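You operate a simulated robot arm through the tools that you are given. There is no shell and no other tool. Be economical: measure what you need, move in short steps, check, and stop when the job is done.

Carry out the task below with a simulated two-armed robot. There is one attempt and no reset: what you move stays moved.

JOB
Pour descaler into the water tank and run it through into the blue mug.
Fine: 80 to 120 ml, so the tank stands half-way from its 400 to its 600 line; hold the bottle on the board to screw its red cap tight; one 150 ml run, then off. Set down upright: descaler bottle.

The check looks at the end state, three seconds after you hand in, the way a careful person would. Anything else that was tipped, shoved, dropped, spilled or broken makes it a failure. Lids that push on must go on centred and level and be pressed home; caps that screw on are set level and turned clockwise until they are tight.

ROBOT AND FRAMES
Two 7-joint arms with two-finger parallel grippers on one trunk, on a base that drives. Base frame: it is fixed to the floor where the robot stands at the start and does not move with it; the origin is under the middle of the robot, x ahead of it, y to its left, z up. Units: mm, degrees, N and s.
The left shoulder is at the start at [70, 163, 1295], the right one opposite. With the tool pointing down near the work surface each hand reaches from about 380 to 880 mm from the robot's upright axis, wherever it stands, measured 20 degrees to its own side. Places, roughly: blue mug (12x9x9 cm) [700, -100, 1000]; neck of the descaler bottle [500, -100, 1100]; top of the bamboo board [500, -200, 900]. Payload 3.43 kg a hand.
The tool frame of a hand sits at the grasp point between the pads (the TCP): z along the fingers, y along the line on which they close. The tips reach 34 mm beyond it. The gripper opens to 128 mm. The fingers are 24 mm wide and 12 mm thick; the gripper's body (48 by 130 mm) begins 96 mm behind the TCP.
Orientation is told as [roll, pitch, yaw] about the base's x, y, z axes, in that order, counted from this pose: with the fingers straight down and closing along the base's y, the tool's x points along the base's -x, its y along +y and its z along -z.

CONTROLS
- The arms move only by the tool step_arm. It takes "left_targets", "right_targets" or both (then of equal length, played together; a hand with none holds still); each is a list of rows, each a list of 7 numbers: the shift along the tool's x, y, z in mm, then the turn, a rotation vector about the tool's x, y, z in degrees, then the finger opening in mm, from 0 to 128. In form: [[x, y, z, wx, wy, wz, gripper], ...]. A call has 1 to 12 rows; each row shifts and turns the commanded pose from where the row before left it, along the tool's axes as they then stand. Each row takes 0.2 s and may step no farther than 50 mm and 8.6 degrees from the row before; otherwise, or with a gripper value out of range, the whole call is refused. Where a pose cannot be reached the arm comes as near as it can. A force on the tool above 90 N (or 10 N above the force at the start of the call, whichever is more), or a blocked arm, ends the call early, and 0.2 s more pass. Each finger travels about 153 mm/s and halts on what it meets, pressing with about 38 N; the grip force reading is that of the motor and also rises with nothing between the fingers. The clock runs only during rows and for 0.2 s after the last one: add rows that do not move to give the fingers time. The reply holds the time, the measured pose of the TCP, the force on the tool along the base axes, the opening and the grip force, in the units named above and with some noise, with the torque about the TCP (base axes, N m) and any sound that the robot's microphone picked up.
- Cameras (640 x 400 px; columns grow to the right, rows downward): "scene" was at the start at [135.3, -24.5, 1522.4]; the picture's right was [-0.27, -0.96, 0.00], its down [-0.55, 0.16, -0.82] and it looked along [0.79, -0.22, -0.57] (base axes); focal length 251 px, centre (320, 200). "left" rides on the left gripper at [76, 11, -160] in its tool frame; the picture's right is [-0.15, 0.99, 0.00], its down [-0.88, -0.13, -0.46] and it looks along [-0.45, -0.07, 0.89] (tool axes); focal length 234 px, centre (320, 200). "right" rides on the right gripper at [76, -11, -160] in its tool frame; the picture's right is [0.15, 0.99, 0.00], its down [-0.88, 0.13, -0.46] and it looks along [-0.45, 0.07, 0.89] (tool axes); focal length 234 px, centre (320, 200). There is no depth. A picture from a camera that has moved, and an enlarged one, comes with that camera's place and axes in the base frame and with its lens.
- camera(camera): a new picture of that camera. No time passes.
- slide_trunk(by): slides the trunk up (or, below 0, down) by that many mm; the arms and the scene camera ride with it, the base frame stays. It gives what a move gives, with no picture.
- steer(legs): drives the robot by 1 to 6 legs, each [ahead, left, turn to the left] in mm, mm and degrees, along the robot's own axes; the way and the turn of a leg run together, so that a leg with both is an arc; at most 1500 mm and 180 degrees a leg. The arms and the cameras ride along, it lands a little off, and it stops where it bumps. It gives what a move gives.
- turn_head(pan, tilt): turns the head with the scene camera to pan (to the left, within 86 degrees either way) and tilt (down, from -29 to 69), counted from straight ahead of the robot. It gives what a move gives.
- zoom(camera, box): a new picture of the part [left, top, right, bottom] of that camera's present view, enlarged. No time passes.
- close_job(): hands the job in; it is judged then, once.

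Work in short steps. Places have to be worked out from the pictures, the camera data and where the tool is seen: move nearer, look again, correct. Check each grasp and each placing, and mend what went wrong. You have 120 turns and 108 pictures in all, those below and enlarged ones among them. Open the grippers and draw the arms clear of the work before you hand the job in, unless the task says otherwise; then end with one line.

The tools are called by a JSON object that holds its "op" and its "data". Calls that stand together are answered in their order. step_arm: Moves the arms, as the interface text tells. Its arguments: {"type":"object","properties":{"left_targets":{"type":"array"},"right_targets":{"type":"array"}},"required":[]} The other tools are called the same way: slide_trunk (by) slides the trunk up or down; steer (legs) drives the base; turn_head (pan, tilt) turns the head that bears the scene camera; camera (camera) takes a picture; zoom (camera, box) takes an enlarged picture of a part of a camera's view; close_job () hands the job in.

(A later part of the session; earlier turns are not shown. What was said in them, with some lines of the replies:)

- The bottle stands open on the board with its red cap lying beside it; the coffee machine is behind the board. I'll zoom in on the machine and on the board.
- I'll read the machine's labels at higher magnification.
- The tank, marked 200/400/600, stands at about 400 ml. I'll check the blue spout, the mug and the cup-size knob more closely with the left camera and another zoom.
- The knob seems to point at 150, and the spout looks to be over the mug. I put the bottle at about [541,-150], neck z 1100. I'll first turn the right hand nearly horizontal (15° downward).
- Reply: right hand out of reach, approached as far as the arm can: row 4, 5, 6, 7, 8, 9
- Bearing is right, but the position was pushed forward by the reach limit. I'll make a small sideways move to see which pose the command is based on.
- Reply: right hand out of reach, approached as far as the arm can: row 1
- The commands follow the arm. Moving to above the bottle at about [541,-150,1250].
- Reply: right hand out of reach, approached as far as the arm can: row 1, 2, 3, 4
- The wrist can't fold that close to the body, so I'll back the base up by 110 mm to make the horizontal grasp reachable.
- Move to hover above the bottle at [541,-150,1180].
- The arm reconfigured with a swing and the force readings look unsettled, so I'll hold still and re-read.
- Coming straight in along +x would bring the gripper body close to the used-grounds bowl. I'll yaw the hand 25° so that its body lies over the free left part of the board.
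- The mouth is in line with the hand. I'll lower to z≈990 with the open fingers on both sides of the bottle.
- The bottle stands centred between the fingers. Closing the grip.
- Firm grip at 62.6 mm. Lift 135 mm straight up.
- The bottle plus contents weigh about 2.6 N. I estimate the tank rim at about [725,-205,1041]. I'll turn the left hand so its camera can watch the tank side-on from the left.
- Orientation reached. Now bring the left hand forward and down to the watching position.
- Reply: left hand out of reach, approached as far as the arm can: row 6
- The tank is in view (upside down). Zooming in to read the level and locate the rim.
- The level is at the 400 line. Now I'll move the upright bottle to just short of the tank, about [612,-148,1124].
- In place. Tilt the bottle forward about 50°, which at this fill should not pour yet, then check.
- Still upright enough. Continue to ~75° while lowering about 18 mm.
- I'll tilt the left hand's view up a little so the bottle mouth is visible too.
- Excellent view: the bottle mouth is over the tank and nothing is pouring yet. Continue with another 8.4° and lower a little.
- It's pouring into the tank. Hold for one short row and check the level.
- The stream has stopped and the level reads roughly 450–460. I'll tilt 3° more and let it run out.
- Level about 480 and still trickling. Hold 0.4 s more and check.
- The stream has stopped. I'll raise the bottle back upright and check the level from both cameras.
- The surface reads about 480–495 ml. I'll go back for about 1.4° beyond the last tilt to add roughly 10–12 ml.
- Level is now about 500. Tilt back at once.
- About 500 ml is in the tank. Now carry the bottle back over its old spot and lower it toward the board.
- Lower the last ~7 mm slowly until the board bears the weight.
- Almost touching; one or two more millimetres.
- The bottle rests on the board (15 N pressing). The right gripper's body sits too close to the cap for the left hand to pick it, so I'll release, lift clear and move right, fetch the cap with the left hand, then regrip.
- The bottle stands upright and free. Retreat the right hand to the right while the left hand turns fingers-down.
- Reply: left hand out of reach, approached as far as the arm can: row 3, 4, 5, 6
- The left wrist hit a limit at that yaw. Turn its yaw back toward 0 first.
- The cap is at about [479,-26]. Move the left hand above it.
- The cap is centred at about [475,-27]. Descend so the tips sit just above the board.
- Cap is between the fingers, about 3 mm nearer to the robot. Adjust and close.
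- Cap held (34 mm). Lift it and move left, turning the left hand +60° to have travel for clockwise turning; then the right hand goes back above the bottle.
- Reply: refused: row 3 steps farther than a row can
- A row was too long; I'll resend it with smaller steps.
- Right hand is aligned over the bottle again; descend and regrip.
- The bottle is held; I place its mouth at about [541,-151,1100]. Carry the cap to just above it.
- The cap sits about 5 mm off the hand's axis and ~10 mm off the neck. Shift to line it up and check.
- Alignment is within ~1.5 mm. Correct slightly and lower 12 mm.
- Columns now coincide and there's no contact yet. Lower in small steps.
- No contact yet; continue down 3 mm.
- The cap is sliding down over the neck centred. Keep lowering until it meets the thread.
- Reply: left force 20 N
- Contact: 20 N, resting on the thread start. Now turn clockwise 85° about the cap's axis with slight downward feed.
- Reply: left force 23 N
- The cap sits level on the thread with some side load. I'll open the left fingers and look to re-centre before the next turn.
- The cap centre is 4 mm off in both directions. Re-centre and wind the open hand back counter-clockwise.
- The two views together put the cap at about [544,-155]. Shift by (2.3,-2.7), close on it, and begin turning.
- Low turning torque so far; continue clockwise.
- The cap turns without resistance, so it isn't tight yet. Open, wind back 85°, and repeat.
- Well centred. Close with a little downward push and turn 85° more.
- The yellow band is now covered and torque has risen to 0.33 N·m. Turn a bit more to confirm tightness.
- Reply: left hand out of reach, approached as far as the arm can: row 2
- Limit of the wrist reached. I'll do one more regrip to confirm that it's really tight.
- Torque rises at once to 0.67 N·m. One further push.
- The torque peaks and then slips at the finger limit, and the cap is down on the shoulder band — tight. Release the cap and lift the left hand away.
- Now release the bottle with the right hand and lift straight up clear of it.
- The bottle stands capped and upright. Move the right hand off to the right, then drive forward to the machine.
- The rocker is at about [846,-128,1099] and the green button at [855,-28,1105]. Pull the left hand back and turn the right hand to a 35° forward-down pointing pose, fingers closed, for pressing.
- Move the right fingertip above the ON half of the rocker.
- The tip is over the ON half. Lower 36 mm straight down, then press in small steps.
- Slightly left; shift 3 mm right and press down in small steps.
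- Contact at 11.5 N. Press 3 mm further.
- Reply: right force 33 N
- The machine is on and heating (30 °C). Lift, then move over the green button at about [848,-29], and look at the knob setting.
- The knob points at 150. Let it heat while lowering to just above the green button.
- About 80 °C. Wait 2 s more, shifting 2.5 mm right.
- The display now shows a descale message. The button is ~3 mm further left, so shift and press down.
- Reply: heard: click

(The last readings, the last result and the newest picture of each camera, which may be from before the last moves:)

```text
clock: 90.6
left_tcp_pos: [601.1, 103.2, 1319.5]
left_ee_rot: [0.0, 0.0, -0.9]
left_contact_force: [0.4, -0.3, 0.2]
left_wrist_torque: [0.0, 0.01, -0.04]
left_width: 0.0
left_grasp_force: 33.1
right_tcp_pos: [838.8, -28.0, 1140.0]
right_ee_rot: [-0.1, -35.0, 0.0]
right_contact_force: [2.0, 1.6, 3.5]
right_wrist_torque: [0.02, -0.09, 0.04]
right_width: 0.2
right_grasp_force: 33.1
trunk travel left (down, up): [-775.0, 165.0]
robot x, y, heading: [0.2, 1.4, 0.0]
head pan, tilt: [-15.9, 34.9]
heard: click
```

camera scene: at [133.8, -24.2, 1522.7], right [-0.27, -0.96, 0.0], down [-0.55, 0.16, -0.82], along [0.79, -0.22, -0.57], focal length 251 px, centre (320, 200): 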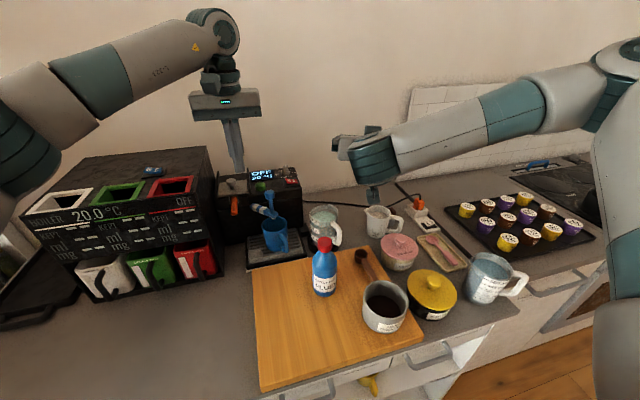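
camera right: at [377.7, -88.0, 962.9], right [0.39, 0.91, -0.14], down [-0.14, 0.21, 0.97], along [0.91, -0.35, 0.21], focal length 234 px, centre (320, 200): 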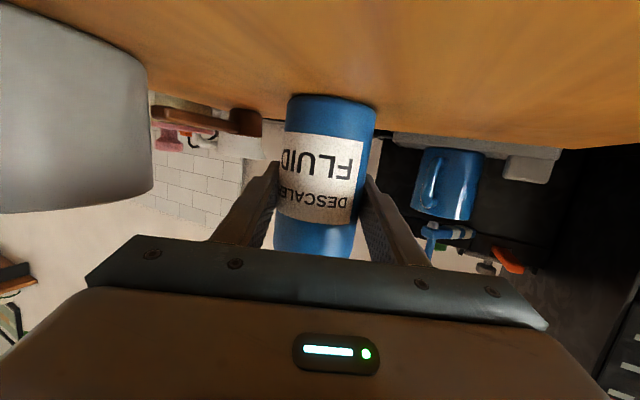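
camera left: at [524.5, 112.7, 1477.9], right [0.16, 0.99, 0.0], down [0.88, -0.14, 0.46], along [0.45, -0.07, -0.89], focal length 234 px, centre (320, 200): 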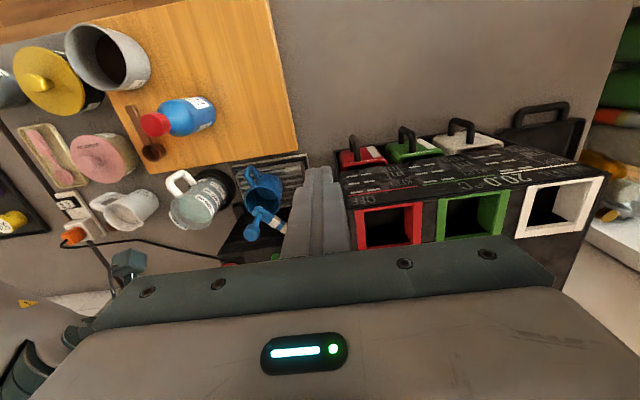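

A click was heard. Lift off and see whether the run has started.

{"op": "step_arm", "data": {"right_targets": [[-12, 0, -17, 0, 0, 0, 0], [-12, 0, -17, 0, 0, 0, 0], [0, -40, 0, 0, 0, 0, 0], [0, -40, 0, 0, 0, 0, 0], [0, 0, 0, 0, 0, 0, 0]]}}

{"op": "zoom", "data": {"camera": "scene", "box": [230, 145, 350, 255]}}

```text
clock: 91.8
left_tcp_pos: [600.1, 105.9, 1318.8]
left_ee_rot: [-0.1, 0.0, -0.7]
left_contact_force: [0.2, 0.9, 0.3]
left_wrist_torque: [-0.05, 0.0, 0.0]
left_width: 0.0
left_grasp_force: 33.2
right_tcp_pos: [840.1, -107.4, 1179.9]
right_ee_rot: [0.0, -35.0, 0.1]
right_contact_force: [-0.4, 1.4, 0.1]
right_wrist_torque: [-0.05, 0.01, -0.04]
right_width: 0.3
right_grasp_force: 32.8
trunk travel left (down, up): [-775.0, 165.0]
robot x, y, heading: [1.4, 1.7, 0.0]
head pan, tilt: [-15.9, 34.9]
```

```text
3.64 times, centred on (290, 200) of scene
camera zoom: at [135.7, -21.9, 1522.5], right [-0.27, -0.96, 0.0], down [-0.55, 0.15, -0.82], along [0.79, -0.22, -0.57], focal length 914 px, centre (429, 200)
```

zoom: 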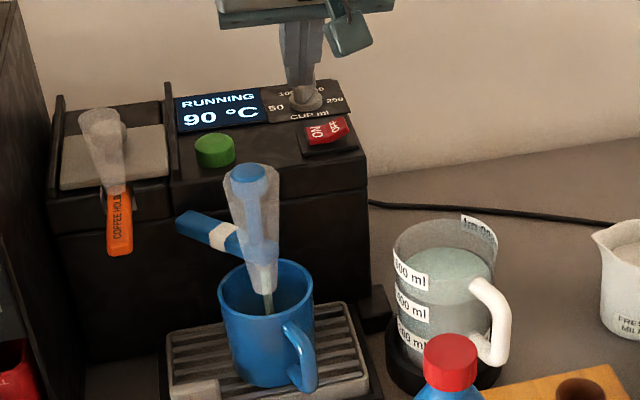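

RUNNING, flowing into the mug. Move over the OFF half meanwhile and wait.

{"op": "step_arm", "data": {"right_targets": [[0, -17, 0, 0, 0, 0, 0], [0, -17, 0, 0, 0, 0, 0], [0, 0, 0, 0, 0, 0, 0], [0, 0, 0, 0, 0, 0, 0], [0, 0, 0, 0, 0, 0, 0], [0, 0, 0, 0, 0, 0, 0], [0, 0, 0, 0, 0, 0, 0], [0, 0, 0, 0, 0, 0, 0], [0, 0, 0, 0, 0, 0, 0], [0, 0, 0, 0, 0, 0, 0], [0, 0, 0, 0, 0, 0, 0], [0, 0, 0, 0, 0, 0, 0]]}}

{"op": "step_arm", "data": {"right_targets": [[0, 0, 0, 0, 0, 0, 0], [0, 0, 0, 0, 0, 0, 0], [0, 0, 0, 0, 0, 0, 0], [0, 0, 0, 0, 0, 0, 0], [0, 0, 0, 0, 0, 0, 0], [0, 0, 0, 0, 0, 0, 0], [0, 0, 0, 0, 0, 0, 0], [0, 0, 0, 0, 0, 0, 0], [0, 0, 0, 0, 0, 0, 0], [0, 0, 0, 0, 0, 0, 0], [0, 0, 0, 0, 0, 0, 0], [0, 0, 0, 0, 0, 0, 0]]}}

{"op": "zoom", "data": {"camera": "scene", "box": [230, 145, 350, 255]}}

```text
clock: 94.4
left_tcp_pos: [599.8, 101.8, 1319.7]
left_ee_rot: [0.0, 0.1, -0.8]
left_contact_force: [0.1, 0.5, 0.4]
left_wrist_torque: [-0.01, 0.01, 0.0]
left_width: 0.0
left_grasp_force: 32.9
right_tcp_pos: [840.5, -142.3, 1179.4]
right_ee_rot: [-0.1, -35.0, 0.0]
right_contact_force: [0.4, 1.1, -0.5]
right_wrist_torque: [0.01, 0.0, -0.02]
right_width: 0.0
right_grasp_force: 33.2
trunk travel left (down, up): [-775.0, 165.0]
robot x, y, heading: [-2.0, 2.2, -0.0]
head pan, tilt: [-15.9, 34.9]
```

```text
clock: 97.0
left_tcp_pos: [600.3, 102.8, 1318.0]
left_ee_rot: [-0.1, 0.1, -0.8]
left_contact_force: [0.7, -0.1, 0.0]
left_wrist_torque: [0.02, 0.02, 0.03]
left_width: 0.0
left_grasp_force: 32.4
right_tcp_pos: [840.6, -143.7, 1180.3]
right_ee_rot: [-0.1, -35.0, -0.1]
right_contact_force: [0.4, -1.0, 0.2]
right_wrist_torque: [-0.01, 0.01, -0.02]
right_width: 0.4
right_grasp_force: 33.0
trunk travel left (down, up): [-775.0, 165.0]
robot x, y, heading: [2.6, 0.2, 0.2]
head pan, tilt: [-15.9, 34.9]
```

```text
3.64 times, centred on (290, 200) of scene
camera zoom: at [135.8, -24.2, 1522.4], right [-0.27, -0.96, 0.0], down [-0.55, 0.16, -0.82], along [0.79, -0.22, -0.57], focal length 914 px, centre (429, 200)
```

zoom: 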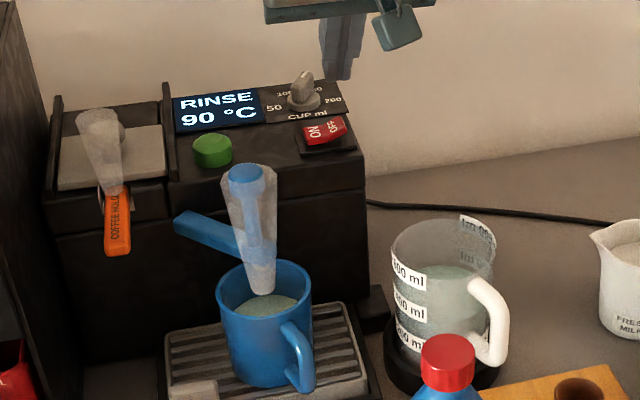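

The run has finished (display RINSE, tank about 350, mug filled) and flow has stopped. Now press OFF.

{"op": "step_arm", "data": {"right_targets": [[9, 0, 16, 0, 0, 0, 0], [9.5, 0, 14, 0, 0, 0, 0], [1.7, 0, 2.4, 0, 0, 0, 0], [0, 0, 0, 0, 0, 0, 0]]}}

{"op": "zoom", "data": {"camera": "scene", "box": [260, 150, 310, 195]}}

```text
clock: 98.0
left_tcp_pos: [601.1, 102.6, 1318.6]
left_ee_rot: [0.0, 0.1, -0.8]
left_contact_force: [-0.1, -1.2, 0.0]
left_wrist_torque: [0.01, 0.0, 0.01]
left_width: 0.0
left_grasp_force: 33.4
right_tcp_pos: [843.5, -142.5, 1141.0]
right_ee_rot: [-0.2, -35.0, 0.1]
right_contact_force: [-0.6, 0.1, 1.0]
right_wrist_torque: [-0.05, -0.02, -0.03]
right_width: 0.0
right_grasp_force: 32.9
trunk travel left (down, up): [-775.0, 165.0]
robot x, y, heading: [0.7, -0.5, 0.3]
head pan, tilt: [-15.9, 34.9]
```

```text
8.89 times, centred on (285, 172) of scene
camera zoom: at [136.0, -24.2, 1522.4], right [-0.27, -0.96, 0.0], down [-0.55, 0.16, -0.82], along [0.79, -0.22, -0.57], focal length 2234 px, centre (631, 444)
```

zoom: 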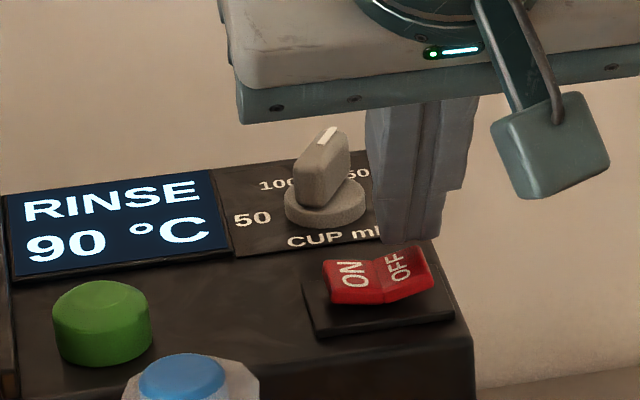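

The tip is slightly too far back; bring it 4 mm nearer while pressing down.

{"op": "step_arm", "data": {"right_targets": [[3.3, 0, -2.3, 0, 0, 0, 0], [1.7, 0, 2.5, 0, 0, 0, 0], [1.4, 0, 2, 0, 0, 0, 0], [1.1, 0, 1.6, 0, 0, 0, 0]]}}

{"op": "zoom", "data": {"camera": "scene", "box": [260, 150, 310, 195]}}

```text
clock: 99.0
left_tcp_pos: [599.1, 101.8, 1319.5]
left_ee_rot: [-0.1, 0.0, -0.8]
left_contact_force: [0.6, -0.2, 0.4]
left_wrist_torque: [-0.03, 0.03, 0.0]
left_width: 0.0
left_grasp_force: 32.7
right_tcp_pos: [838.2, -143.0, 1137.7]
right_ee_rot: [0.0, -35.2, 0.0]
right_contact_force: [2.6, -1.0, 8.4]
right_wrist_torque: [-0.04, -0.14, 0.08]
right_width: 0.0
right_grasp_force: 32.4
trunk travel left (down, up): [-775.0, 165.0]
robot x, y, heading: [0.9, -0.9, -0.2]
head pan, tilt: [-15.9, 34.9]
```

```text
8.89 times, centred on (285, 172) of scene
camera zoom: at [134.9, -24.1, 1522.7], right [-0.27, -0.96, 0.0], down [-0.55, 0.16, -0.82], along [0.79, -0.22, -0.57], focal length 2234 px, centre (631, 444)
```

zoom: 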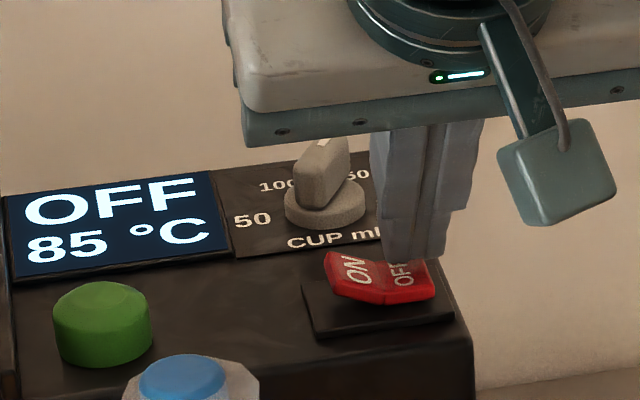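

The machine is OFF. Draw both arms back and open the grippers.

{"op": "step_arm", "data": {"right_targets": [[-12, 0, -17, 0, 0, 0, 0], [-15, 0, -22, 0, 0, 0, 0], [12.8, -31, -30.4, 0, 0, 0, 0], [12.8, -31, -30.4, 0, 0, 0, 0], [12.8, -31, -30.4, 0, 0, 0, 0], [12.8, -31, -30.4, 0, 0, 0, 0], [12.8, -20, -30.4, 0, 0, 0, 60], [0, 0, 0, 0, 0, 0, 100], [0, 0, 0, 0, 0, 0, 128]], "left_targets": [[0, 0, 0, 0, 0, 0, 0], [0, 0, 0, 0, 0, 0, 0], [30, 0, -15, 0, 0, 0, 40], [30, 0, -15, 0, 0, 0, 80], [30, 0, -15, 0, 0, 0, 128], [0, 0, 0, 0, 0, 0, 128], [0, 0, 0, 0, 0, 0, 128], [0, 0, 0, 0, 0, 0, 128], [0, 0, 0, 0, 0, 0, 128]]}}

{"op": "camera", "data": {"camera": "scene"}}

{"op": "zoom", "data": {"camera": "scene", "box": [230, 150, 390, 290]}}

```text
clock: 101.0
left_tcp_pos: [510.3, 101.8, 1364.7]
left_ee_rot: [0.0, 0.0, -0.8]
left_contact_force: [0.0, -0.2, -0.8]
left_wrist_torque: [-0.01, 0.0, 0.01]
left_width: 127.9
left_grasp_force: 0.1
right_tcp_pos: [698.1, -285.9, 1270.4]
right_ee_rot: [0.0, -35.0, 0.0]
right_contact_force: [-0.3, 0.1, -1.0]
right_wrist_torque: [0.0, 0.0, 0.01]
right_width: 128.2
right_grasp_force: 0.0
trunk travel left (down, up): [-775.0, 165.0]
robot x, y, heading: [2.3, 2.5, -0.1]
head pan, tilt: [-15.9, 34.9]
```

```text
14 pictures are left
camera scene: at [136.0, -24.6, 1522.4], right [-0.27, -0.96, 0.0], down [-0.55, 0.16, -0.82], along [0.79, -0.22, -0.57], focal length 251 px, centre (320, 200)
```

scene: 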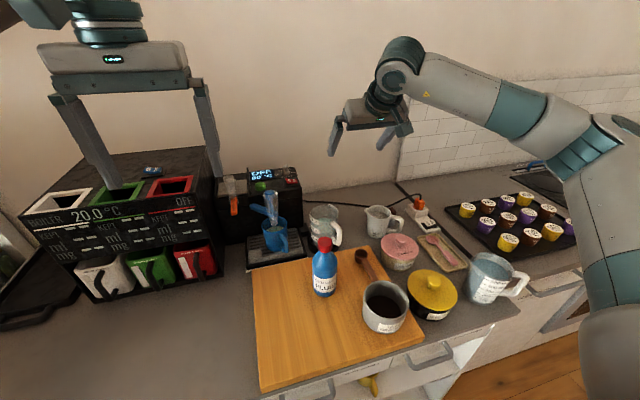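

```text
2.86 times, centred on (310, 220) of scene
camera zoom: at [136.0, -24.6, 1522.4], right [-0.27, -0.96, 0.0], down [-0.55, 0.16, -0.82], along [0.79, -0.22, -0.57], focal length 718 px, centre (349, 143)
```

zoom: 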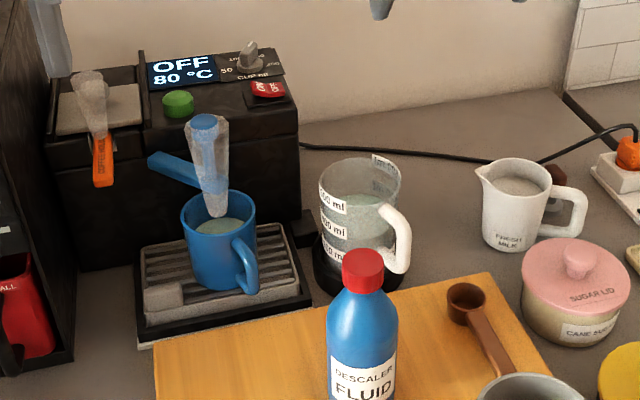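

All looks in order; a last close look at the cap for levelness and seating.

{"op": "zoom", "data": {"camera": "scene", "box": [295, 225, 355, 305]}}

```text
5.00 times, centred on (325, 265) of scene
camera zoom: at [136.0, -24.6, 1522.4], right [-0.27, -0.96, 0.0], down [-0.55, 0.16, -0.82], along [0.79, -0.22, -0.57], focal length 1257 px, centre (295, -125)
```

zoom: 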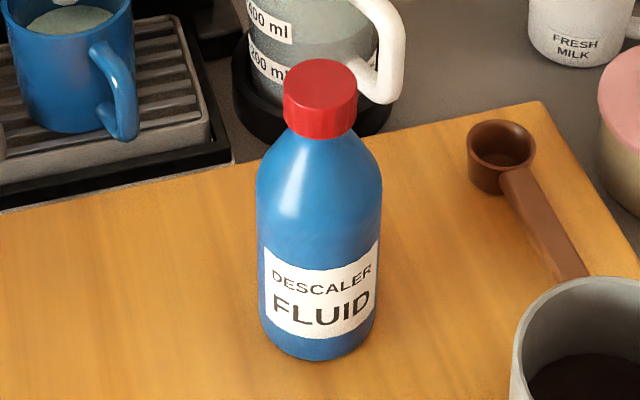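

The cap is level and fully seated, the bottle is upright on the board, the machine is off and the mug is filled. Handing in.

{"op": "close_job", "data": {}}

```text
The job is handed in.
```

I poured about 100 ml of descaler into the tank, read off its scale as roughly the 500 line. The red cap is screwed tight, with the bottle held on the board and left standing upright there. I did one 150 ml run into the blue mug, switched the machine off (it had shown RINSE), and drew both arms clear with the grippers open.
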